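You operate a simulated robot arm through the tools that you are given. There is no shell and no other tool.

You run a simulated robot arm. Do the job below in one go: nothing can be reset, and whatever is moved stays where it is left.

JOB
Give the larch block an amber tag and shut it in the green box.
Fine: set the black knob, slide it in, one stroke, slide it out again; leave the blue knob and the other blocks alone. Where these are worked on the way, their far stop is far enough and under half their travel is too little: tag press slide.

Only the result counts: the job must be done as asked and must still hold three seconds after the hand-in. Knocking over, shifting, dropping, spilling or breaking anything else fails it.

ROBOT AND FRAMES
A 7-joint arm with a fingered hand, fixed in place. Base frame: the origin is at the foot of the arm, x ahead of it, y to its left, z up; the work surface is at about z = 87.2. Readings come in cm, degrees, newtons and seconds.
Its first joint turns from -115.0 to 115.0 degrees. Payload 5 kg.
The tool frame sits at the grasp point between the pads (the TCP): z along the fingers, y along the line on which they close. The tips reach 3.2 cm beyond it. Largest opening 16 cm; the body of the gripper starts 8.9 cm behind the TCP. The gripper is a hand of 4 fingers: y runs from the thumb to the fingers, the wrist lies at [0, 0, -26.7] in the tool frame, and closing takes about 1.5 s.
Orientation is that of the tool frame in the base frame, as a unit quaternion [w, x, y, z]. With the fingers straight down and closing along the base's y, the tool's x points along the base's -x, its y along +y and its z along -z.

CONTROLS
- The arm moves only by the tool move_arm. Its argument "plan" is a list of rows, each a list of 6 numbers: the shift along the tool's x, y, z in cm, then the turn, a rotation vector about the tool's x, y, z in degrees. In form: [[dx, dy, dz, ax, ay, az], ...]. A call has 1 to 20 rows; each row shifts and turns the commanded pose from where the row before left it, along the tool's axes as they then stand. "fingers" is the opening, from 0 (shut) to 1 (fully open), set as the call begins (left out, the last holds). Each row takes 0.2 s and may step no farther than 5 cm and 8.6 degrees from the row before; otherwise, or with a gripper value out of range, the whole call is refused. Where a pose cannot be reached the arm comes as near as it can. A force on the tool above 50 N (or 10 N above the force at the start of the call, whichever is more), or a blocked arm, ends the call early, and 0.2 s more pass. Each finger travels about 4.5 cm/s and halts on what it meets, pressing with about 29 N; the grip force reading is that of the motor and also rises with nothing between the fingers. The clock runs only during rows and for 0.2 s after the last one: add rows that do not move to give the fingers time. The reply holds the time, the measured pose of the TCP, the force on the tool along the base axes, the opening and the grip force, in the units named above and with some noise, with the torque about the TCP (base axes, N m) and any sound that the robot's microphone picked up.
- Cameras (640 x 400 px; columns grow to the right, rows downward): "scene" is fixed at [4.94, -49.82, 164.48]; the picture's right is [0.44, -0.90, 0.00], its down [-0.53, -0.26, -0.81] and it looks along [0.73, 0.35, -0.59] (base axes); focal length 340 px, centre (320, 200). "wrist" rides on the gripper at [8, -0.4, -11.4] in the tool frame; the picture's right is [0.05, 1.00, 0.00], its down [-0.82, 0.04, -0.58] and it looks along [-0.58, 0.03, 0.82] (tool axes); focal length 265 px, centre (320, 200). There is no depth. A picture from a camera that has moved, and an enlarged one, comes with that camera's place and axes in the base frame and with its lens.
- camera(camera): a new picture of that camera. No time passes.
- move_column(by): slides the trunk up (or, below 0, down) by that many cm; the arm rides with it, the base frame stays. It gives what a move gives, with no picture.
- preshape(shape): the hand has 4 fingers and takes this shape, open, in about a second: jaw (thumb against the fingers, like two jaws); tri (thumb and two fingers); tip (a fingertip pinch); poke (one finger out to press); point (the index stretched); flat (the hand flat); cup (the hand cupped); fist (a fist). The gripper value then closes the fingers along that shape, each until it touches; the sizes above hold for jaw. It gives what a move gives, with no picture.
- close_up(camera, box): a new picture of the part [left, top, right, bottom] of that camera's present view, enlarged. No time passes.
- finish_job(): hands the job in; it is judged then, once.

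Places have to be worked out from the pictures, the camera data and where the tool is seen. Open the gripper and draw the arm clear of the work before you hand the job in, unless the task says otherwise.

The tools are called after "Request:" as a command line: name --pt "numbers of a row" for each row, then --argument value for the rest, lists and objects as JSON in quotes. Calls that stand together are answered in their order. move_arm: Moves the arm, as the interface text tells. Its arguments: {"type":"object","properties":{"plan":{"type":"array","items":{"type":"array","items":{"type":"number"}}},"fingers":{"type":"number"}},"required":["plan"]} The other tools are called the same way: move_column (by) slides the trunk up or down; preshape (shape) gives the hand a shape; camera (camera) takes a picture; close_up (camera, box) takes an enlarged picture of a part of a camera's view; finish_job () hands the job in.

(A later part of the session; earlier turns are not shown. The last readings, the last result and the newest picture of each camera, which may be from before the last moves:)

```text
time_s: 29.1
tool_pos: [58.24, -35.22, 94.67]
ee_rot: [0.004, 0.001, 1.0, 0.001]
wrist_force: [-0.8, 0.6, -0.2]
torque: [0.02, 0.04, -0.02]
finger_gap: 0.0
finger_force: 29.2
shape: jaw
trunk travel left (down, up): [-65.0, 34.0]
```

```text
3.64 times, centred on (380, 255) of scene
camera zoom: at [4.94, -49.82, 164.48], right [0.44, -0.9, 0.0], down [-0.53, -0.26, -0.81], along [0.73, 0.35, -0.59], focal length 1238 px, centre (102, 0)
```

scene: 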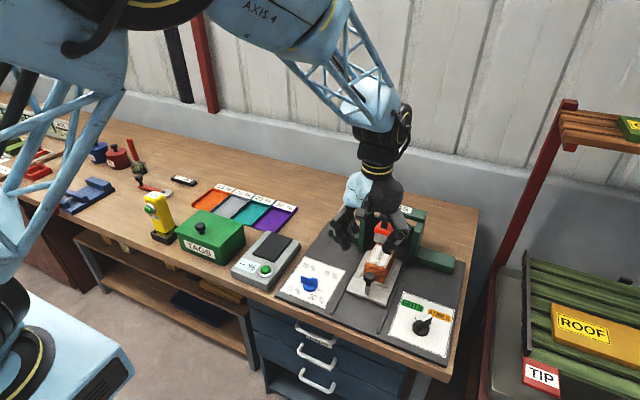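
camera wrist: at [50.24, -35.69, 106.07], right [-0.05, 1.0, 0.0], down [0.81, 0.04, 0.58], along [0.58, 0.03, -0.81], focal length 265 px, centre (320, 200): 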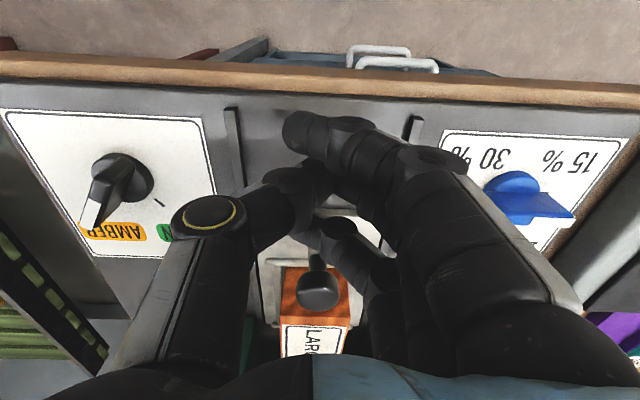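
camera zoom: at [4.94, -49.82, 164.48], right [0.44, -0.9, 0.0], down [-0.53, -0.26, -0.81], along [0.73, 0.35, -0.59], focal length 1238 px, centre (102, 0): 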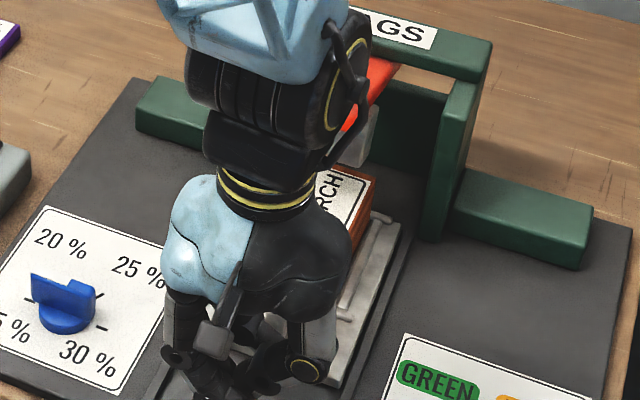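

The front finger is about 1 cm to the left of the ball's centre line. I shift the hand over by 0.8 cm and push forward gently.

Request:
move_arm --pt "-0.4 -0.4 0 0 0 0" --pt "-0.4 -0.4 0 0 0 0" --pt "-0.6 0 0 0 0 0" --pt "-0.5 0 0 0 0 0" --pt "-0.5 0 0 0 0 0" --pt "-0.4 0 0 0 0 0" --pt "-0.4 0 0 0 0 0" --pt "-0.4 0 0 0 0 0" --pt "-0.4 0 0 0 0 0" --pt "-0.4 0 0 0 0 0" --pt "0 0 0 0 0 0"

Request:
camera --camera "wrist"

Request:
close_up --camera "scene" --box '[320, 200, 440, 310]'

```text
time_s: 31.0
tool_pos: [60.96, -35.66, 94.7]
ee_rot: [-0.004, 0.001, 1.0, 0.003]
wrist_force: [-28.5, 1.7, 11.6]
torque: [0.09, -0.36, 0.34]
finger_gap: 0.01
finger_force: 28.9
shape: jaw
trunk travel left (down, up): [-65.0, 34.0]
stopped in row 9: the force on the tool passed its limit at 55 N (the readings are from after the stop); the commanded pose is now the measured one
```

```text
taken
camera wrist: at [53.09, -36.19, 106.19], right [-0.05, 1.0, 0.0], down [0.82, 0.04, 0.57], along [0.57, 0.03, -0.82], focal length 265 px, centre (320, 200)
```

wrist: 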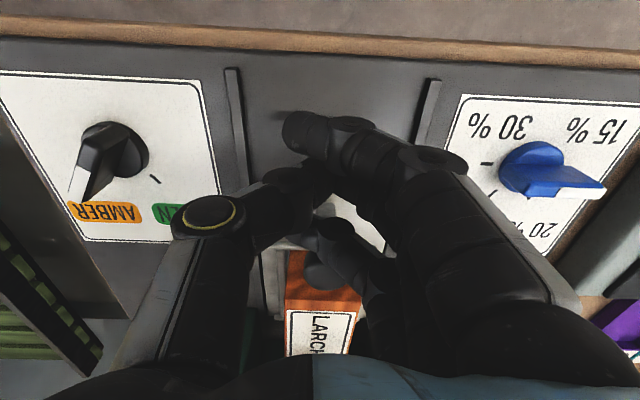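

```text
3.64 times, centred on (380, 255) of scene
camera zoom: at [4.94, -49.82, 164.48], right [0.44, -0.9, 0.0], down [-0.53, -0.26, -0.81], along [0.73, 0.35, -0.59], focal length 1238 px, centre (102, 0)
```

zoom: 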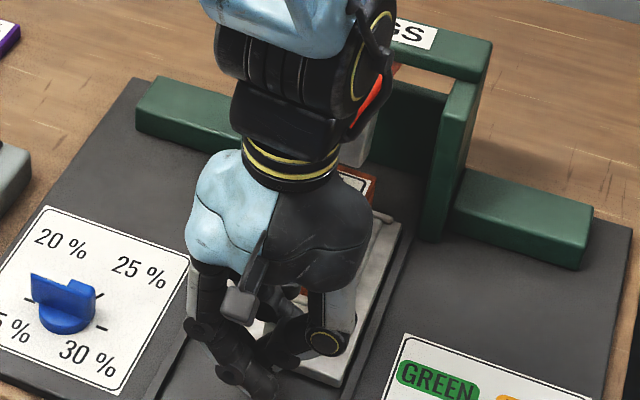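

The slide gave no further under 55 N from behind, so it is at its far stop. I back off, rise, and move above the lever knob at about (74.8, -35.2, 109), fingers closed.

Request:
move_arm --pt "1.0 0 0 0 0 0" --pt "1.5 0 0 0 0 0" --pt "0 0 -5 0 0 0" --pt "0 0 -5 0 0 0" --pt "0 0 -5 0 0 0" --pt "0 0 -5 0 0 0" --pt "0 0 -4 0 0 0" --pt "-4 0.1 0 0 0 0" --pt "-4 0.1 0 0 0 0" --pt "-4 0.1 0 0 0 0" --pt "-4.2 0.1 0 0 0 0" --pt "0 0 0 0 0 0"

Request:
camera --camera "wrist"

Request:
close_up --camera "scene" --box '[320, 160, 460, 310]'

```text
time_s: 33.6
tool_pos: [75.53, -35.41, 118.51]
ee_rot: [-0.002, 0.002, 1.0, 0.002]
wrist_force: [1.1, -0.4, 1.1]
torque: [-0.01, 0.01, 0.02]
finger_gap: 0.0
finger_force: 28.9
shape: jaw
trunk travel left (down, up): [-65.0, 34.0]
```

```text
taken
camera wrist: at [67.45, -36.0, 130.0], right [-0.05, 1.0, 0.0], down [0.82, 0.04, 0.57], along [0.57, 0.03, -0.82], focal length 265 px, centre (320, 200)
```

wrist: 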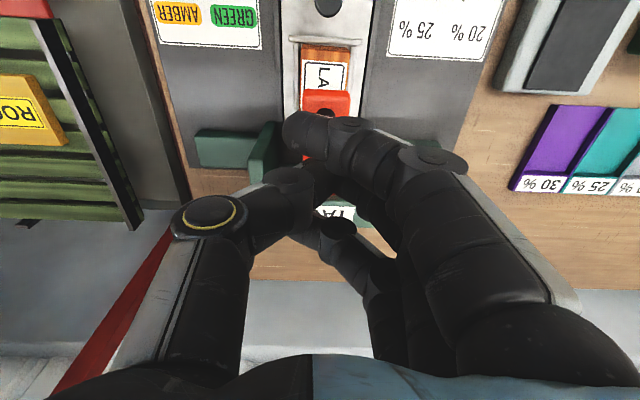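

```text
2.67 times, centred on (390, 235) of scene
camera zoom: at [4.94, -49.82, 164.48], right [0.44, -0.9, 0.0], down [-0.53, -0.26, -0.81], along [0.73, 0.35, -0.59], focal length 908 px, centre (133, 107)
```

zoom: 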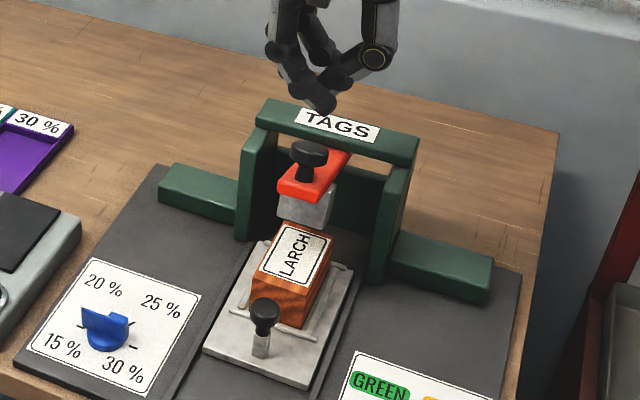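

The hand is right above the lever knob. I descend to just above it, then press down in small steps that follow the lever's arc.

Request:
move_arm --pt "0.25 0.1 2 0 0 0" --pt "0.2 0.1 2 0 0 0" --pt "0 0 1.0 0 0 0" --pt "0 0 0 0 0 0"

Request:
close_up --camera "scene" --box '[340, 170, 440, 270]'

```text
time_s: 34.6
tool_pos: [74.76, -35.36, 113.48]
ee_rot: [-0.001, 0.001, 1.0, 0.002]
wrist_force: [0.3, 0.0, 0.5]
torque: [0.01, -0.01, -0.05]
finger_gap: 0.0
finger_force: 28.9
shape: jaw
trunk travel left (down, up): [-65.0, 34.0]
```

```text
4.00 times, centred on (390, 220) of scene
camera zoom: at [4.94, -49.82, 164.48], right [0.44, -0.9, 0.0], down [-0.53, -0.26, -0.81], along [0.73, 0.35, -0.59], focal length 1362 px, centre (40, 120)
```

zoom: 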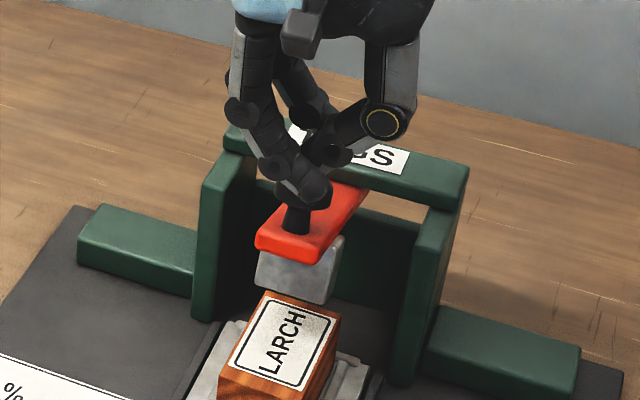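

No contact force yet, and the fingertips are right over the knob. I press down now.

Request:
move_arm --pt "0 0 0.5 0 0 0" --pt "0.1 0 0.5 0 0 0" --pt "0.2 0 0.5 0 0 0" --pt "0.25 0 0.5 0 0 0" --pt "0.25 0 0.5 0 0 0" --pt "0.25 0 0.5 0 0 0" --pt "0 0 0 0 0 0"

Request:
close_up --camera "scene" --box '[340, 170, 440, 270]'

```text
time_s: 36.2
tool_pos: [73.75, -35.23, 110.56]
ee_rot: [-0.002, 0.001, 1.0, 0.002]
wrist_force: [-1.2, -0.6, 2.5]
torque: [0.02, 0.02, 0.0]
finger_gap: 0.0
finger_force: 29.2
shape: jaw
trunk travel left (down, up): [-65.0, 34.0]
```

```text
4.00 times, centred on (390, 220) of scene
camera zoom: at [4.94, -49.82, 164.48], right [0.44, -0.9, 0.0], down [-0.53, -0.26, -0.81], along [0.73, 0.35, -0.59], focal length 1362 px, centre (40, 120)
```

zoom: 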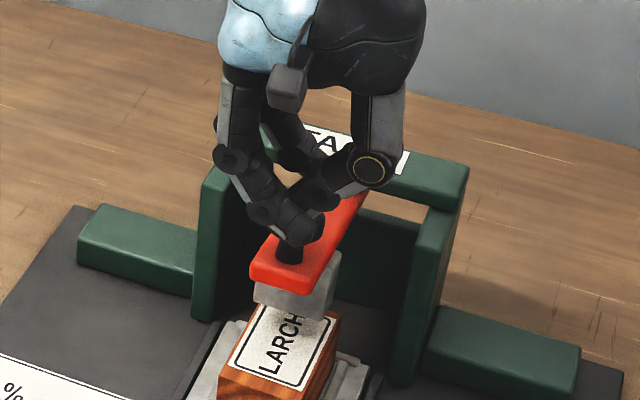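

The lever is coming down with light resistance. I keep pressing until the stamp bottoms on the block.

Request:
move_arm --pt "0.25 0 0.5 0 0 0" --pt "0.25 0 0.5 0 0 0" --pt "0.25 0 0.5 0 0 0" --pt "0.25 0 0.5 0 0 0" --pt "0.2 0 0.5 0 0 0" --pt "0.15 0 0.5 0 0 0" --pt "0.15 0 0.5 0 0 0" --pt "0.15 0 0.5 0 0 0" --pt "0 0 0 0 0 0"

Request:
close_up --camera "scene" --box '[340, 170, 440, 270]'

```text
time_s: 38.2
tool_pos: [72.08, -35.05, 106.93]
ee_rot: [0.001, 0.001, 1.0, 0.001]
wrist_force: [6.1, 2.0, 30.0]
torque: [0.43, -0.45, -0.04]
finger_gap: 0.0
finger_force: 29.1
shape: jaw
trunk travel left (down, up): [-65.0, 34.0]
```

```text
4.00 times, centred on (390, 220) of scene
camera zoom: at [4.94, -49.82, 164.48], right [0.44, -0.9, 0.0], down [-0.53, -0.26, -0.81], along [0.73, 0.35, -0.59], focal length 1362 px, centre (40, 120)
```

zoom: 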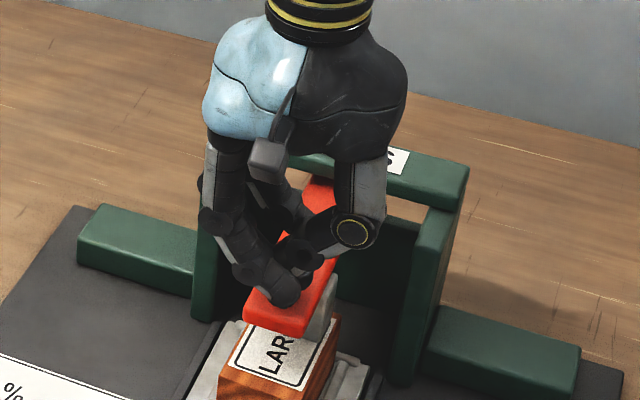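

Resistance rose to 30 N, so the stamp is probably on the block. I press a bit more to complete the stroke.

Request:
move_arm --pt "0.1 0 0.3 0 0 0" --pt "0.1 0 0.3 0 0 0" --pt "0.1 0 0.3 0 0 0" --pt "0.1 0 0.3 0 0 0" --pt "0 0 0.3 0 0 0" --pt "0 0 0.3 0 0 0" --pt "0 0 0 0 0 0"

Request:
close_up --camera "scene" --box '[340, 170, 440, 270]'

Request:
camera --camera "wrist"

```text
time_s: 38.7
tool_pos: [72.09, -35.24, 106.96]
ee_rot: [0.004, 0.002, 1.0, -0.001]
wrist_force: [-3.6, 2.5, 29.1]
torque: [0.46, -0.04, 0.11]
finger_gap: 0.01
finger_force: 29.6
shape: jaw
trunk travel left (down, up): [-65.0, 34.0]
stopped in row 2: the force on the tool passed its limit at 53 N (the readings are from after the stop); the commanded pose is now the measured one
```

```text
4.00 times, centred on (390, 220) of scene
camera zoom: at [4.94, -49.82, 164.48], right [0.44, -0.9, 0.0], down [-0.53, -0.26, -0.81], along [0.73, 0.35, -0.59], focal length 1362 px, centre (40, 120)
```

zoom: 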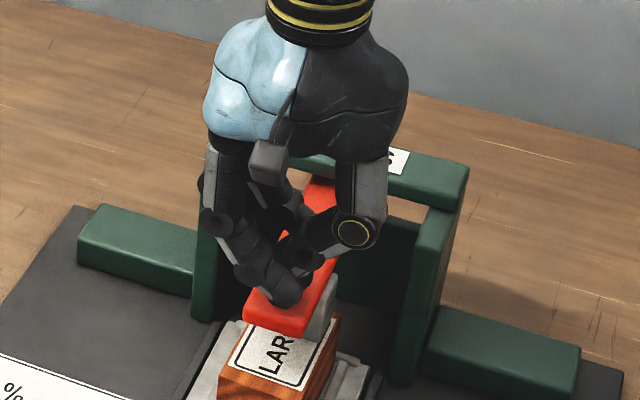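

```text
taken
camera wrist: at [64.02, -35.69, 118.28], right [-0.05, 1.0, 0.0], down [0.81, 0.04, 0.58], along [0.58, 0.03, -0.81], focal length 265 px, centre (320, 200)
```

wrist: 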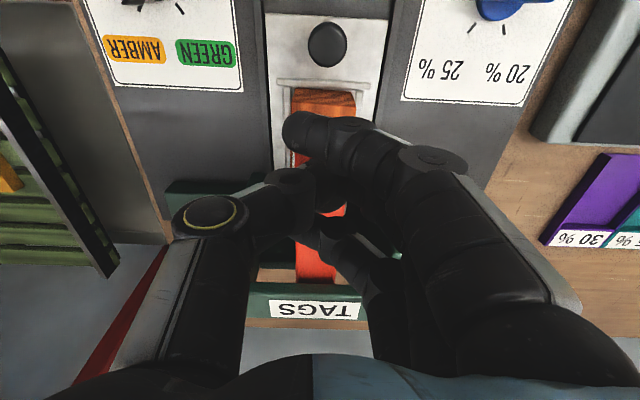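

The stroke bottomed out at 53 N. I lift off along the same arc and look at the result.

Request:
move_arm --pt "-0.15 0 -0.6 0 0 0" --pt "-0.2 0 -0.6 0 0 0" --pt "-0.3 0 -0.8 0 0 0" --pt "-0.4 0 -0.8 0 0 0" --pt "-0.5 0 -1 0 0 0" --pt "-0.5 0 -1 0 0 0" --pt "0 0 -2 0 0 0" --pt "0 0 -3 0 0 0" --pt "0 0 -3 0 0 0" --pt "4 0 0 0 0 0" --pt "4 0 0 0 0 0" --pt "4 0 0 0 0 0" --pt "0 0 0 0 0 0"

Request:
close_up --camera "scene" --box '[320, 170, 460, 310]'

Request:
camera --camera "wrist"

```text
time_s: 41.5
tool_pos: [62.05, -35.35, 119.09]
ee_rot: [0.001, 0.001, 1.0, 0.001]
wrist_force: [-0.3, 0.0, -0.7]
torque: [0.0, 0.0, 0.0]
finger_gap: 0.02
finger_force: 29.1
shape: jaw
trunk travel left (down, up): [-65.0, 34.0]
```

```text
2.86 times, centred on (390, 240) of scene
camera zoom: at [4.94, -49.82, 164.48], right [0.44, -0.9, 0.0], down [-0.53, -0.26, -0.81], along [0.73, 0.35, -0.59], focal length 973 px, centre (120, 86)
```

zoom: 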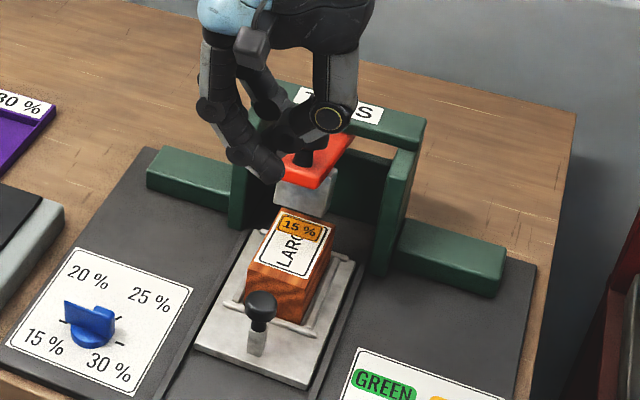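

```text
taken
camera wrist: at [53.99, -35.68, 130.49], right [-0.05, 1.0, 0.0], down [0.81, 0.04, 0.58], along [0.58, 0.03, -0.81], focal length 265 px, centre (320, 200)
```

wrist: 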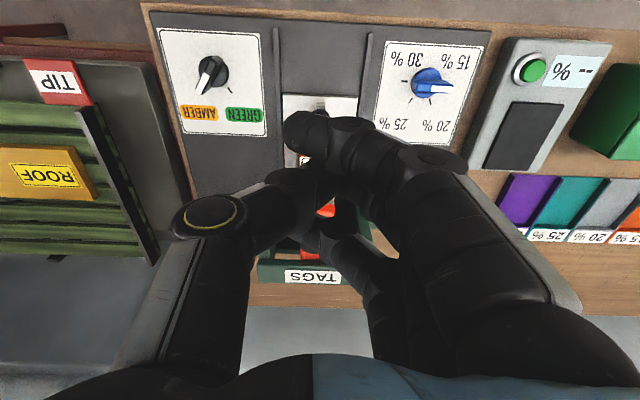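

The block now carries an amber tag. I go back over the handle, tilted as before, to pull the slide out.

Request:
move_arm --pt "-0.8 0 3.7 0 0 0" --pt "-0.8 0 3.7 0 0 0" --pt "-0.8 0.1 3.7 0 0 0" --pt "-0.9 0.1 3.7 0 0 0" --pt "0 0 0 0 -7 0" --pt "0 0 0 0 -7 0" --pt "0 0 0 0 -6 0" --pt "0 0 0 0 0 0" --fingers 0.38

Request:
camera --camera "wrist"

Request:
close_up --camera "scene" --box '[320, 180, 440, 310]'

```text
time_s: 43.3
tool_pos: [65.51, -34.98, 104.56]
ee_rot: [0.177, 0.0, 0.984, 0.0]
wrist_force: [0.1, -0.7, 0.0]
torque: [0.01, -0.02, 0.0]
finger_gap: 6.03
finger_force: 0.1
shape: jaw
trunk travel left (down, up): [-65.0, 34.0]
```

```text
taken
camera wrist: at [54.09, -35.47, 112.46], right [-0.05, 1.0, -0.02], down [0.56, 0.04, 0.82], along [0.82, 0.03, -0.57], focal length 265 px, centre (320, 200)
```

wrist: 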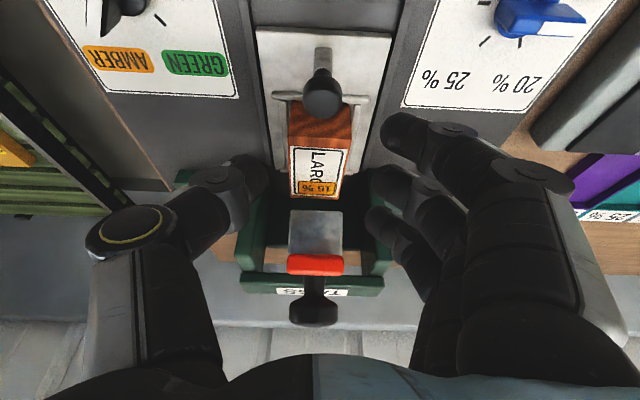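

```text
3.08 times, centred on (380, 245) of scene
camera zoom: at [4.94, -49.82, 164.48], right [0.44, -0.9, 0.0], down [-0.53, -0.26, -0.81], along [0.73, 0.35, -0.59], focal length 1048 px, centre (135, 62)
```

zoom: 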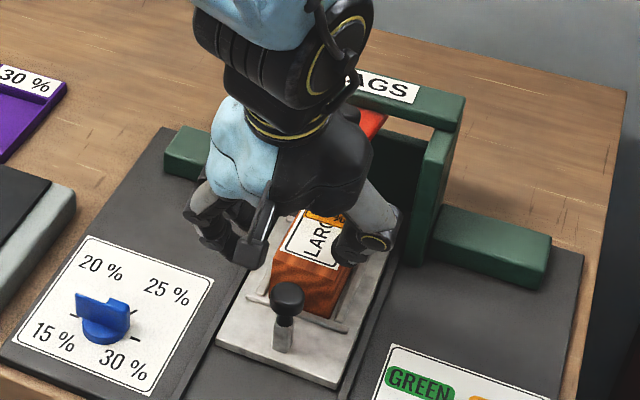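

Same picture relative to the ball as the first time, so the ball is at about x = 65.7. I go down around it.

Request:
move_arm --pt "0.88 -0.03 2.39 0 0 0" --pt "0.88 -0.03 2.39 0 0 0" --pt "0.88 -0.03 2.39 0 0 0" --pt "0.88 -0.03 2.39 0 0 0" --pt "0 0 0 0 0 0"

Request:
camera --camera "wrist"

```text
time_s: 44.5
tool_pos: [65.58, -35.1, 94.25]
ee_rot: [0.175, 0.001, 0.985, 0.0]
wrist_force: [-0.8, -0.1, 0.6]
torque: [0.05, -0.01, -0.03]
finger_gap: 6.04
finger_force: 0.1
shape: jaw
trunk travel left (down, up): [-65.0, 34.0]
```

```text
taken
camera wrist: at [54.12, -35.57, 102.19], right [-0.05, 1.0, -0.02], down [0.57, 0.04, 0.82], along [0.82, 0.03, -0.57], focal length 265 px, centre (320, 200)
```

wrist: 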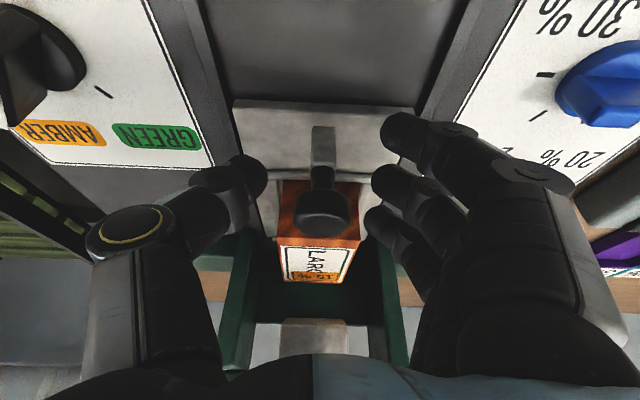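

The ball is between the pads with no side contact. I close and then draw the slide back out, first about 9.5 cm.

Request:
move_arm --pt "0 0 0 0 0 0" --pt "0 0 0 0 0 0" --pt "0 0 0 0 0 0" --pt "0 0 0 0 0 0" --pt "0 0 0 0 0 0" --pt "0 0 0 0 0 0" --fingers 0

Request:
move_arm --pt "0.47 0 -0.171 0 0 0" --pt "0.75 0 -0.274 0 0 0" --pt "0.75 0 -0.274 0 0 0" --pt "0.75 0 -0.274 0 0 0" --pt "0.75 0 -0.274 0 0 0" --pt "0.75 0 -0.274 0 0 0" --pt "0.75 0 -0.274 0 0 0" --pt "0.75 0 -0.274 0 0 0" --pt "0.75 0 -0.274 0 0 0" --pt "0.75 0 -0.274 0 0 0" --pt "0.75 0 -0.274 0 0 0" --pt "0.75 0 -0.274 0 0 0" --pt "0.75 0 -0.274 0 0 0" --pt "0 0 0 0 0 0"

Request:
camera --camera "wrist"

Request:
close_up --camera "scene" --box '[310, 190, 450, 340]'

```text
time_s: 45.9
tool_pos: [65.64, -35.29, 94.24]
ee_rot: [0.175, 0.002, 0.985, 0.0]
wrist_force: [0.6, -10.4, -1.1]
torque: [-0.11, -0.01, -0.06]
finger_gap: 0.03
finger_force: 29.1
shape: jaw
trunk travel left (down, up): [-65.0, 34.0]
```

```text
time_s: 48.9
tool_pos: [55.53, -35.15, 94.23]
ee_rot: [0.176, 0.001, 0.984, 0.001]
wrist_force: [0.5, -18.6, 5.7]
torque: [-0.32, -0.03, -0.12]
finger_gap: 0.0
finger_force: 28.9
shape: jaw
trunk travel left (down, up): [-65.0, 34.0]
```

```text
taken
camera wrist: at [44.01, -35.65, 102.16], right [-0.05, 1.0, -0.02], down [0.57, 0.04, 0.82], along [0.82, 0.03, -0.57], focal length 265 px, centre (320, 200)
```

wrist: 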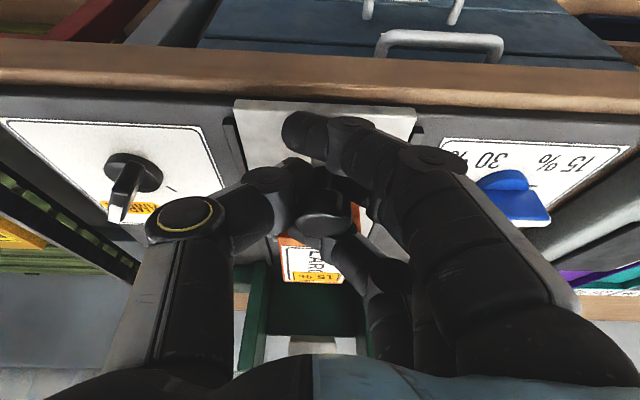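

```text
2.67 times, centred on (380, 265) of scene
camera zoom: at [4.94, -49.82, 164.48], right [0.44, -0.9, 0.0], down [-0.53, -0.26, -0.81], along [0.73, 0.35, -0.59], focal length 908 px, centre (160, 27)
```

zoom: 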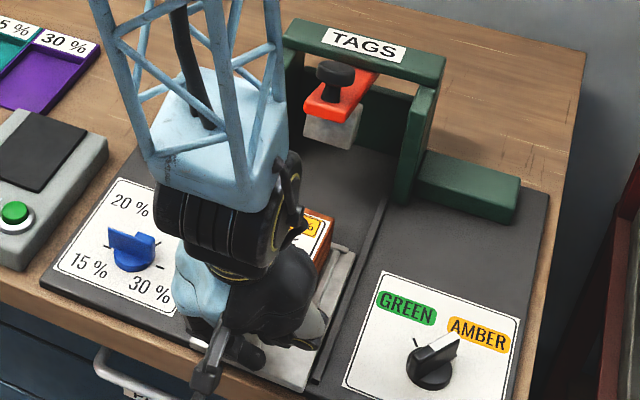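

The slide follows. I pull it the last 1.5 cm, back to where it started.

Request:
move_arm --pt "0.38 0 -0.137 0 0 0" --pt "0.38 0 -0.137 0 0 0" --pt "0.38 0 -0.137 0 0 0" --pt "0.38 0 -0.137 0 0 0" --pt "0.2 0 -0.07 0 0 0" --pt "0 0 0 0 0 0"

Request:
move_arm --pt "0 0 0 0 0 0" --pt "0 0 0 0 0 0" --pt "0 0 0 0 0 0" --pt "0 0 0 0 0 0" --pt "0 0 0 0 0 0" --fingers 0.4

Request:
move_arm --pt "0 0 -2 0 0 0" --pt "0 0 -3 0 0 0" --pt "0 0 -4 0 0 0" --pt "0 0 -4 0 0 0" --pt "0 0 -4 0 0 0" --pt "-1.5 0 -3 0 6.8 0" --pt "-1.5 0 -3 0 6.8 0" --pt "-2 0 -3 0 6.8 0" --pt "0 0 0 0 0 0"

Request:
camera --camera "wrist"

Request:
close_up --camera "scene" --box '[300, 190, 440, 350]'

```text
time_s: 50.3
tool_pos: [53.61, -35.26, 94.23]
ee_rot: [0.176, 0.002, 0.984, 0.001]
wrist_force: [-0.4, -21.1, 4.3]
torque: [-0.32, -0.01, -0.13]
finger_gap: 0.0
finger_force: 28.7
shape: jaw
trunk travel left (down, up): [-65.0, 34.0]
```

```text
time_s: 51.5
tool_pos: [53.69, -35.14, 94.2]
ee_rot: [0.175, 0.002, 0.985, 0.0]
wrist_force: [-0.1, -0.2, 0.1]
torque: [-0.03, 0.02, -0.02]
finger_gap: 6.34
finger_force: 0.0
shape: jaw
trunk travel left (down, up): [-65.0, 34.0]
```

```text
time_s: 53.5
tool_pos: [50.45, -35.18, 120.11]
ee_rot: [-0.002, 0.002, 1.0, 0.002]
wrist_force: [-0.3, -0.5, 0.0]
torque: [0.02, -0.02, 0.03]
finger_gap: 6.35
finger_force: 0.1
shape: jaw
trunk travel left (down, up): [-65.0, 34.0]
```

```text
taken
camera wrist: at [42.48, -35.68, 131.55], right [-0.05, 1.0, 0.0], down [0.82, 0.04, 0.57], along [0.57, 0.03, -0.82], focal length 265 px, centre (320, 200)
```

wrist: 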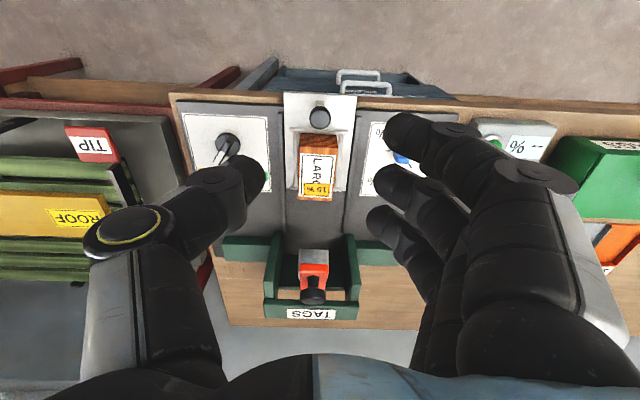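

```text
2.50 times, centred on (370, 270) of scene
camera zoom: at [4.94, -49.82, 164.48], right [0.44, -0.9, 0.0], down [-0.53, -0.26, -0.81], along [0.73, 0.35, -0.59], focal length 851 px, centre (195, 25)
```

zoom: 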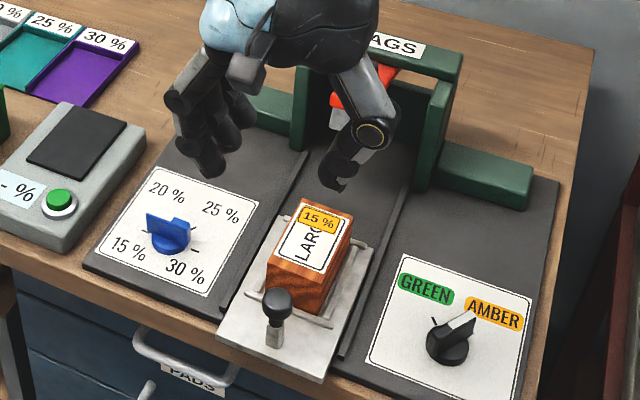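

The slide is out with the tagged block on it. Next I move over to the green box to study its lid before handling the block.

Request:
move_arm --pt "0 4.5 0 0 0 0" --pt "0 4.5 0 0 0 0" --pt "0 4.5 0 0 0 0" --pt "0 4.5 0 0 0 0" --pt "0 4.5 0 0 0 0" --pt "0 4.5 0 0 0 0" --pt "0 4.5 0 0 0 0" --pt "0 4.5 0 0 0 0" --pt "0 4.5 0 0 0 0" --pt "0 4.5 0 0 0 0" --pt "0 4.5 0 0 0 0" --pt "0 0 0 0 0 0" --pt "0 0 0 0 0 0" --fingers 1

Request:
camera --camera "wrist"

Request:
camera --camera "scene"

```text
time_s: 56.3
tool_pos: [50.51, 14.59, 119.85]
ee_rot: [-0.002, 0.001, 1.0, 0.001]
wrist_force: [-0.2, -0.2, 0.3]
torque: [0.02, 0.0, 0.01]
finger_gap: 15.97
finger_force: 0.0
shape: jaw
trunk travel left (down, up): [-65.0, 34.0]
```

```text
taken
camera wrist: at [42.54, 14.08, 131.33], right [-0.05, 1.0, 0.0], down [0.82, 0.04, 0.58], along [0.57, 0.03, -0.82], focal length 265 px, centre (320, 200)
```

wrist: 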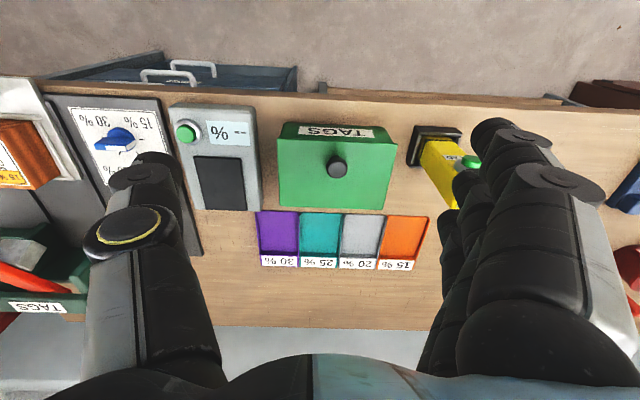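

```text
taken
```

scene: 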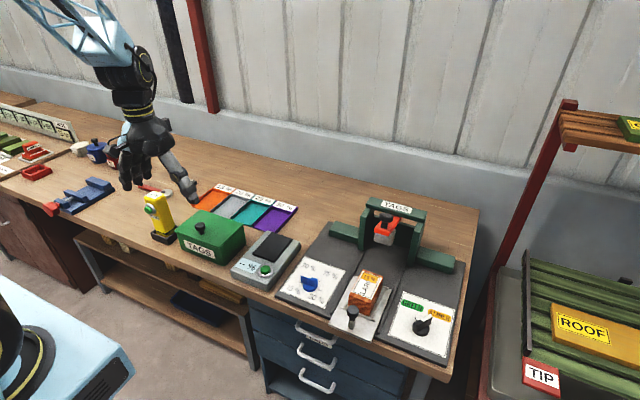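

Request:
close_up --camera "wrist" --box '[260, 110, 420, 220]'

Request:
close_up --camera "scene" --box '[165, 190, 265, 280]'

```text
3.64 times, centred on (340, 165) of wrist
camera zoom: at [42.54, 14.08, 131.33], right [-0.05, 1.0, 0.0], down [0.82, 0.04, 0.58], along [0.57, 0.03, -0.82], focal length 965 px, centre (247, 327)
```

zoom: 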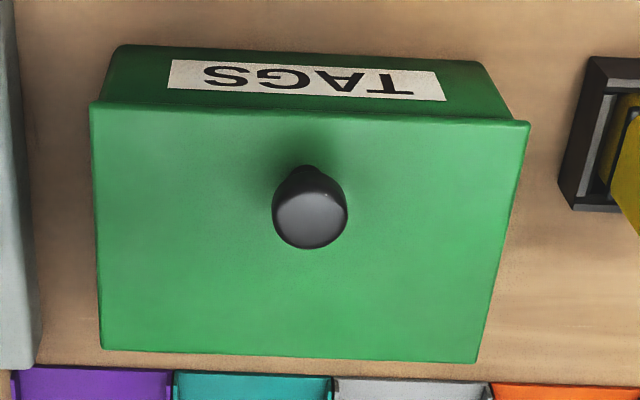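

```text
4.44 times, centred on (215, 235) of scene
camera zoom: at [4.94, -49.82, 164.48], right [0.44, -0.9, 0.0], down [-0.53, -0.26, -0.81], along [0.73, 0.35, -0.59], focal length 1513 px, centre (787, 44)
```

zoom: 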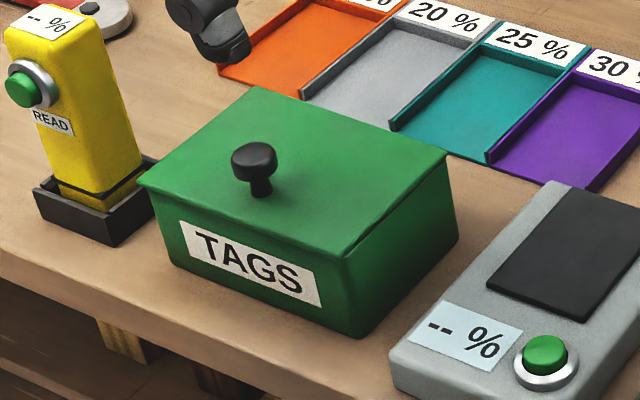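

The lid measures about x 58–70, y 8.5–26.6 at z ≈ 93.7. Its knob at (60.6, 17.5, top 97.1) is near the front edge, so it is probably hinged at the back. I come in above the lid knob.

Request:
move_arm --pt "-2.52 0.73 2.96 0 0 0" --pt "-2.52 0.73 2.96 0 0 0" --pt "-2.52 0.73 2.96 0 0 0" --pt "-2.52 0.73 2.96 0 0 0" --pt "0 0 0 0 0 0" --pt "0 0 0 0 0 0" --pt "0 0 0 0 0 0" --fingers 0.38

Request:
camera --camera "wrist"

Request:
close_up --camera "scene" --box '[145, 170, 285, 280]'

```text
time_s: 57.9
tool_pos: [60.78, 17.42, 108.18]
ee_rot: [-0.001, 0.001, 1.0, 0.0]
wrist_force: [0.6, 0.0, 0.4]
torque: [-0.01, -0.04, -0.02]
finger_gap: 6.14
finger_force: 0.0
shape: jaw
trunk travel left (down, up): [-65.0, 34.0]
```

```text
taken
camera wrist: at [52.73, 16.93, 119.62], right [-0.05, 1.0, 0.0], down [0.82, 0.04, 0.57], along [0.57, 0.03, -0.82], focal length 265 px, centre (320, 200)
```

wrist: 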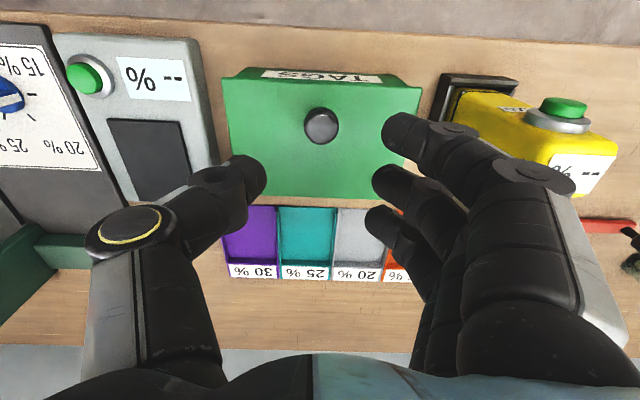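

```text
3.64 times, centred on (215, 225) of scene
camera zoom: at [4.94, -49.82, 164.48], right [0.44, -0.9, 0.0], down [-0.53, -0.26, -0.81], along [0.73, 0.35, -0.59], focal length 1238 px, centre (702, 109)
```

zoom: 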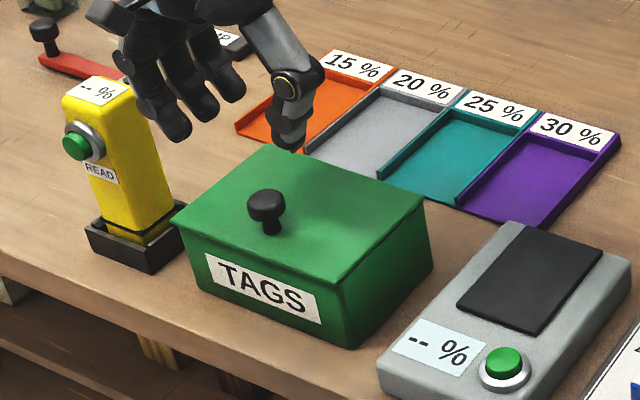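

The knob is right under the grasp point. I go down until the tips are about 1.2 cm above the lid.

Request:
move_arm --pt "0 0 3 0 0 0" --pt "0 0 3 0 0 0" --pt "0 0 2.5 0 0 0" --pt "0 0 1.6 0 0 0" --pt "0 0 0 0 0 0"

Request:
camera --camera "wrist"

Request:
close_up --camera "scene" --box '[165, 190, 265, 280]'

```text
time_s: 59.1
tool_pos: [60.71, 17.26, 98.02]
ee_rot: [-0.002, 0.002, 1.0, 0.0]
wrist_force: [-0.8, 1.0, 5.1]
torque: [0.18, -0.09, 0.02]
finger_gap: 6.14
finger_force: 0.1
shape: jaw
trunk travel left (down, up): [-65.0, 34.0]
```

```text
taken
camera wrist: at [52.69, 16.75, 109.45], right [-0.05, 1.0, 0.0], down [0.82, 0.04, 0.58], along [0.57, 0.03, -0.82], focal length 265 px, centre (320, 200)
```

wrist: 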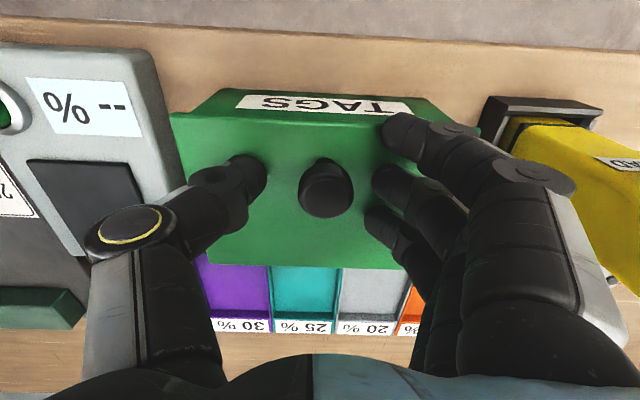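

```text
4.44 times, centred on (215, 235) of scene
camera zoom: at [4.94, -49.82, 164.48], right [0.44, -0.9, 0.0], down [-0.53, -0.26, -0.81], along [0.73, 0.35, -0.59], focal length 1513 px, centre (787, 44)
```

zoom: 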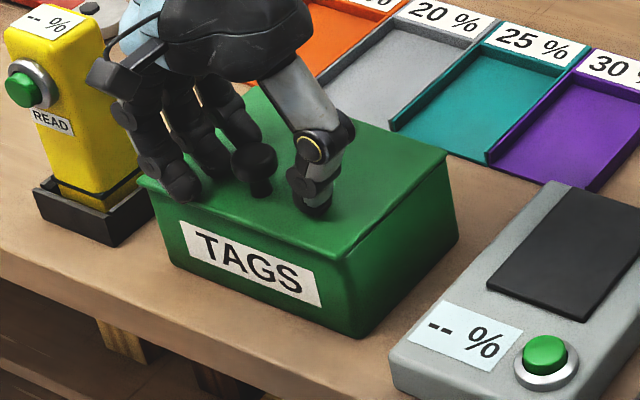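

I feel 5 N: the tips already touch the lid, so it is at about z = 94.8. I back up 0.9 cm and then close on the knob.

Request:
move_arm --pt "0 0.1 -0.9 0 0 0" --pt "0 0 0 0 0 0"

Request:
move_arm --pt "0 0 0 0 0 0" --pt "0 0 0 0 0 0" --pt "0 0 0 0 0 0" --pt "0 0 0 0 0 0" --pt "0 0 0 0 0 0" --fingers 0

Request:
camera --camera "wrist"

Request:
close_up --camera "scene" --box '[165, 190, 265, 280]'

```text
time_s: 59.7
tool_pos: [60.59, 17.38, 98.96]
ee_rot: [-0.002, 0.001, 1.0, 0.001]
wrist_force: [-0.6, 0.0, 0.1]
torque: [0.04, 0.0, 0.0]
finger_gap: 6.15
finger_force: 0.2
shape: jaw
trunk travel left (down, up): [-65.0, 34.0]
```

```text
time_s: 60.9
tool_pos: [60.6, 17.4, 98.9]
ee_rot: [-0.002, 0.002, 1.0, 0.0]
wrist_force: [-0.2, -2.1, -0.4]
torque: [0.07, 0.03, -0.01]
finger_gap: 0.76
finger_force: 28.7
shape: jaw
trunk travel left (down, up): [-65.0, 34.0]
```

```text
taken
camera wrist: at [52.66, 16.87, 110.41], right [-0.05, 1.0, 0.0], down [0.82, 0.04, 0.57], along [0.57, 0.03, -0.82], focal length 265 px, centre (320, 200)
```

wrist: 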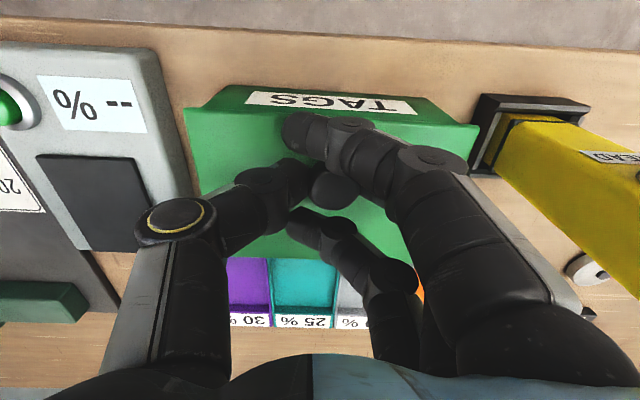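

```text
4.44 times, centred on (215, 235) of scene
camera zoom: at [4.94, -49.82, 164.48], right [0.44, -0.9, 0.0], down [-0.53, -0.26, -0.81], along [0.73, 0.35, -0.59], focal length 1513 px, centre (787, 44)
```

zoom: 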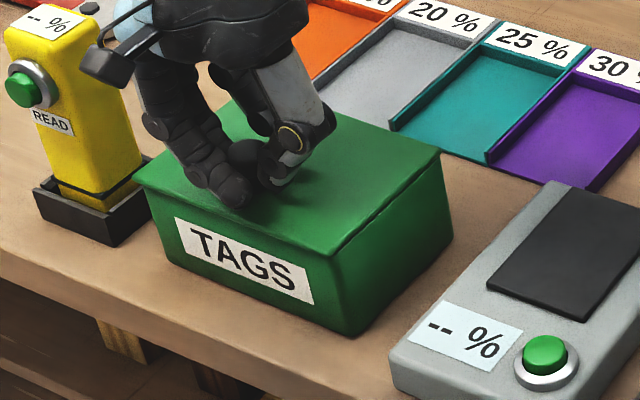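

The knob is held. I lift it along an arc about a hinge assumed at the back edge (x ≈ 69.8, z ≈ 94.3), 15° first, then I check.

Request:
move_arm --pt "-0.22 0 -0.4 0 2.5 0" --pt "-0.22 0 -0.4 0 2.5 0" --pt "-0.22 0 -0.4 0 2.5 0" --pt "-0.22 0 -0.4 0 2.5 0" --pt "-0.22 0 -0.4 0 2.5 0" --pt "-0.22 0 -0.4 0 2.5 0" --pt "0 0 0 0 0 0"

Request:
close_up --camera "scene" --box '[155, 180, 275, 280]'

Request:
camera --camera "wrist"

```text
time_s: 62.5
tool_pos: [62.3, 17.39, 101.25]
ee_rot: [-0.132, 0.001, 0.991, 0.0]
wrist_force: [0.2, -1.4, -0.7]
torque: [0.13, 0.03, -0.05]
finger_gap: 0.69
finger_force: 29.3
shape: jaw
trunk travel left (down, up): [-65.0, 34.0]
```

```text
4.00 times, centred on (215, 230) of scene
camera zoom: at [4.94, -49.82, 164.48], right [0.44, -0.9, 0.0], down [-0.53, -0.26, -0.81], along [0.73, 0.35, -0.59], focal length 1362 px, centre (740, 80)
```

zoom: 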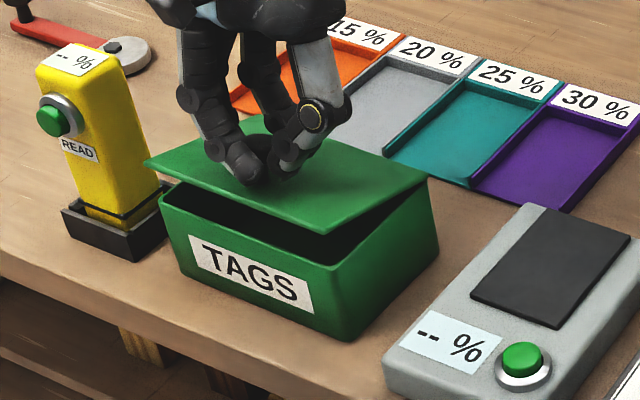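

```text
taken
camera wrist: at [57.55, 16.88, 114.36], right [-0.05, 1.0, 0.01], down [0.94, 0.04, 0.34], along [0.34, 0.03, -0.94], focal length 265 px, centre (320, 200)
```

wrist: 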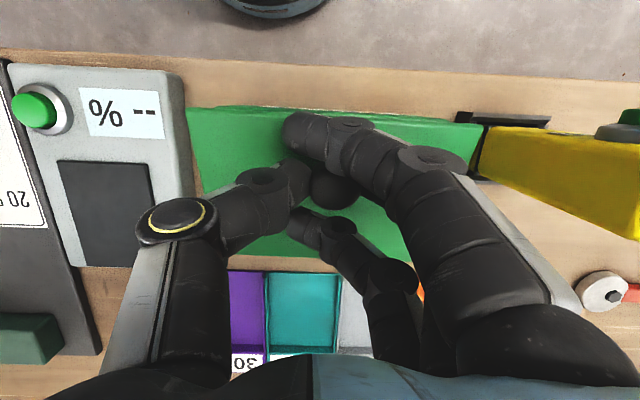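

The lid is hinged at the back and opens cleanly with hardly any force. I continue the same arc to about 45°.

Request:
move_arm --pt "-0.343 0 -0.631 0 4 0" --pt "-0.343 0 -0.631 0 4 0" --pt "-0.343 0 -0.631 0 4 0" --pt "-0.343 0 -0.631 0 4 0" --pt "-0.343 0 -0.631 0 4 0" --pt "-0.343 0 -0.631 0 4 0" --pt "-0.343 0 -0.631 0 4 0" --pt "-0.343 0 -0.631 0 4 0" --pt "0 0 0 0 0 0"

Request:
close_up --camera "scene" --box '[135, 140, 285, 280]'

Request:
camera --camera "wrist"

```text
time_s: 64.5
tool_pos: [67.23, 17.42, 104.3]
ee_rot: [-0.4, 0.001, 0.917, 0.001]
wrist_force: [0.5, -0.4, -0.6]
torque: [0.04, 0.01, -0.03]
finger_gap: 0.71
finger_force: 29.1
shape: jaw
trunk travel left (down, up): [-65.0, 34.0]
```

```text
2.86 times, centred on (210, 210) of scene
camera zoom: at [4.94, -49.82, 164.48], right [0.44, -0.9, 0.0], down [-0.53, -0.26, -0.81], along [0.73, 0.35, -0.59], focal length 973 px, centre (634, 171)
```

zoom: 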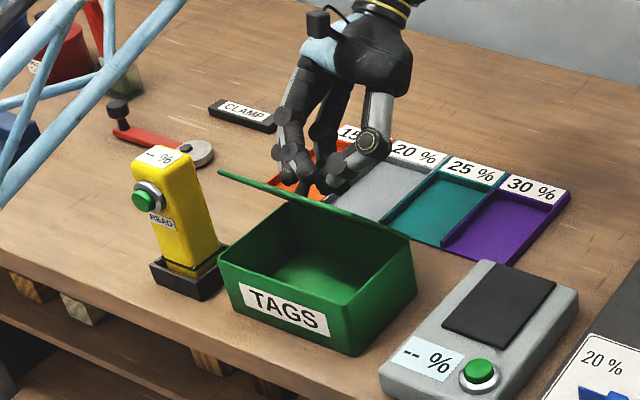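

```text
taken
camera wrist: at [70.03, 16.91, 117.9], right [-0.03, 1.0, 0.04], down [0.98, 0.04, -0.21], along [-0.21, 0.03, -0.98], focal length 265 px, centre (320, 200)
```

wrist: 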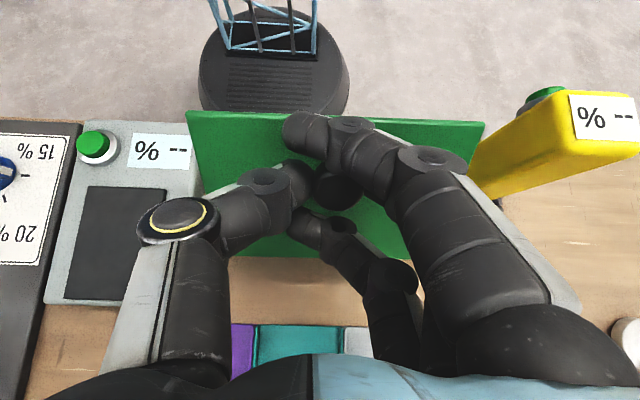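

The lid is open about 47°. I continue along the same arc to about 75°.

Request:
move_arm --pt "-0.343 0 -0.631 0 4 0" --pt "-0.343 0 -0.631 0 4 0" --pt "-0.343 0 -0.631 0 4 0" --pt "-0.343 0 -0.631 0 4 0" --pt "-0.343 0 -0.631 0 4 0" --pt "-0.343 0 -0.631 0 4 0" --pt "-0.343 0 -0.631 0 4 0" --pt "0 0 0 0 0 0"

Request:
close_up --camera "scene" --box '[135, 140, 285, 280]'

Request:
camera --camera "wrist"

```text
time_s: 66.3
tool_pos: [69.16, 17.37, 104.75]
ee_rot: [-0.494, 0.001, 0.869, 0.0]
wrist_force: [0.0, -0.3, -0.5]
torque: [0.04, -0.04, 0.0]
finger_gap: 0.69
finger_force: 28.8
shape: jaw
out of reach, approached as far as the arm can: row 4, 5, 6, 7
trunk travel left (down, up): [-65.0, 34.0]
```

```text
2.86 times, centred on (210, 210) of scene
camera zoom: at [4.94, -49.82, 164.48], right [0.44, -0.9, 0.0], down [-0.53, -0.26, -0.81], along [0.73, 0.35, -0.59], focal length 973 px, centre (634, 171)
```

zoom: 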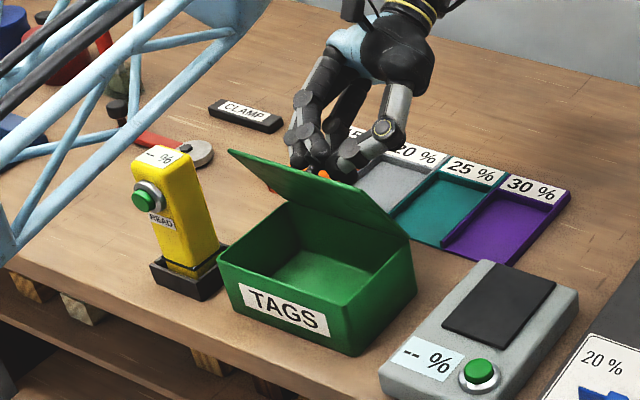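

```text
taken
camera wrist: at [74.87, 16.88, 117.44], right [-0.02, 1.0, 0.05], down [0.91, 0.04, -0.4], along [-0.41, 0.03, -0.91], focal length 265 px, centre (320, 200)
```

wrist: 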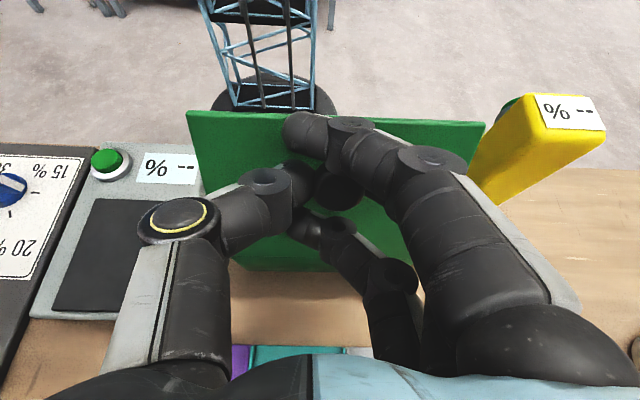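

The arm can follow only to about 59° of lid opening. I hold still once to see what pose is being commanded.

Request:
move_arm --pt "0 0 0 0 0 0"

```text
time_s: 66.7
tool_pos: [69.14, 17.26, 104.74]
ee_rot: [-0.493, 0.001, 0.87, 0.001]
wrist_force: [0.6, -0.1, 0.0]
torque: [-0.01, -0.02, -0.02]
finger_gap: 0.68
finger_force: 29.0
shape: jaw
trunk travel left (down, up): [-65.0, 34.0]
```

The commanded pose equals the measured one. I loosen the fingers a bit in place to see whether the lid stays up on its own, keeping the hand behind it.

Request:
move_arm --pt "0 0 0 0 0 0" --pt "0 0 0 0 0 0" --pt "0 0 0 0 0 0" --pt "0 0 0 0 0 0" --fingers 0.3

Request:
close_up --camera "scene" --box '[135, 140, 285, 280]'

Request:
camera --camera "wrist"

```text
time_s: 67.7
tool_pos: [69.2, 17.44, 104.65]
ee_rot: [-0.494, 0.001, 0.87, 0.001]
wrist_force: [0.0, -1.0, 0.6]
torque: [0.04, 0.0, 0.0]
finger_gap: 4.77
finger_force: 0.1
shape: jaw
trunk travel left (down, up): [-65.0, 34.0]
```

```text
2.86 times, centred on (210, 210) of scene
camera zoom: at [4.94, -49.82, 164.48], right [0.44, -0.9, 0.0], down [-0.53, -0.26, -0.81], along [0.73, 0.35, -0.59], focal length 973 px, centre (634, 171)
```

zoom: 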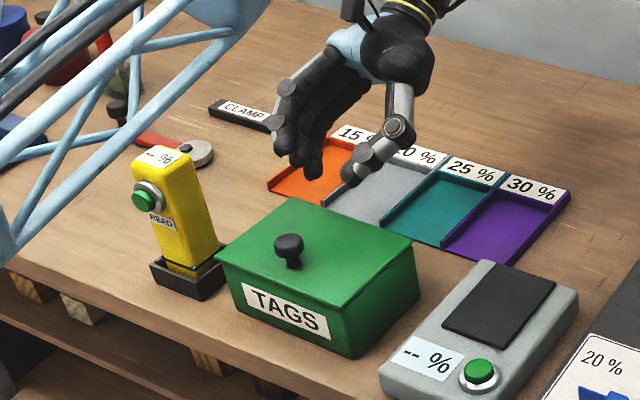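

```text
taken
camera wrist: at [74.85, 16.88, 117.46], right [-0.02, 1.0, 0.05], down [0.91, 0.04, -0.4], along [-0.41, 0.03, -0.91], focal length 265 px, centre (320, 200)
```

wrist: 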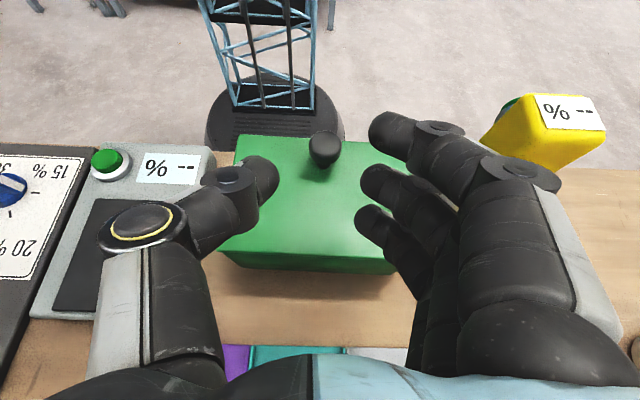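

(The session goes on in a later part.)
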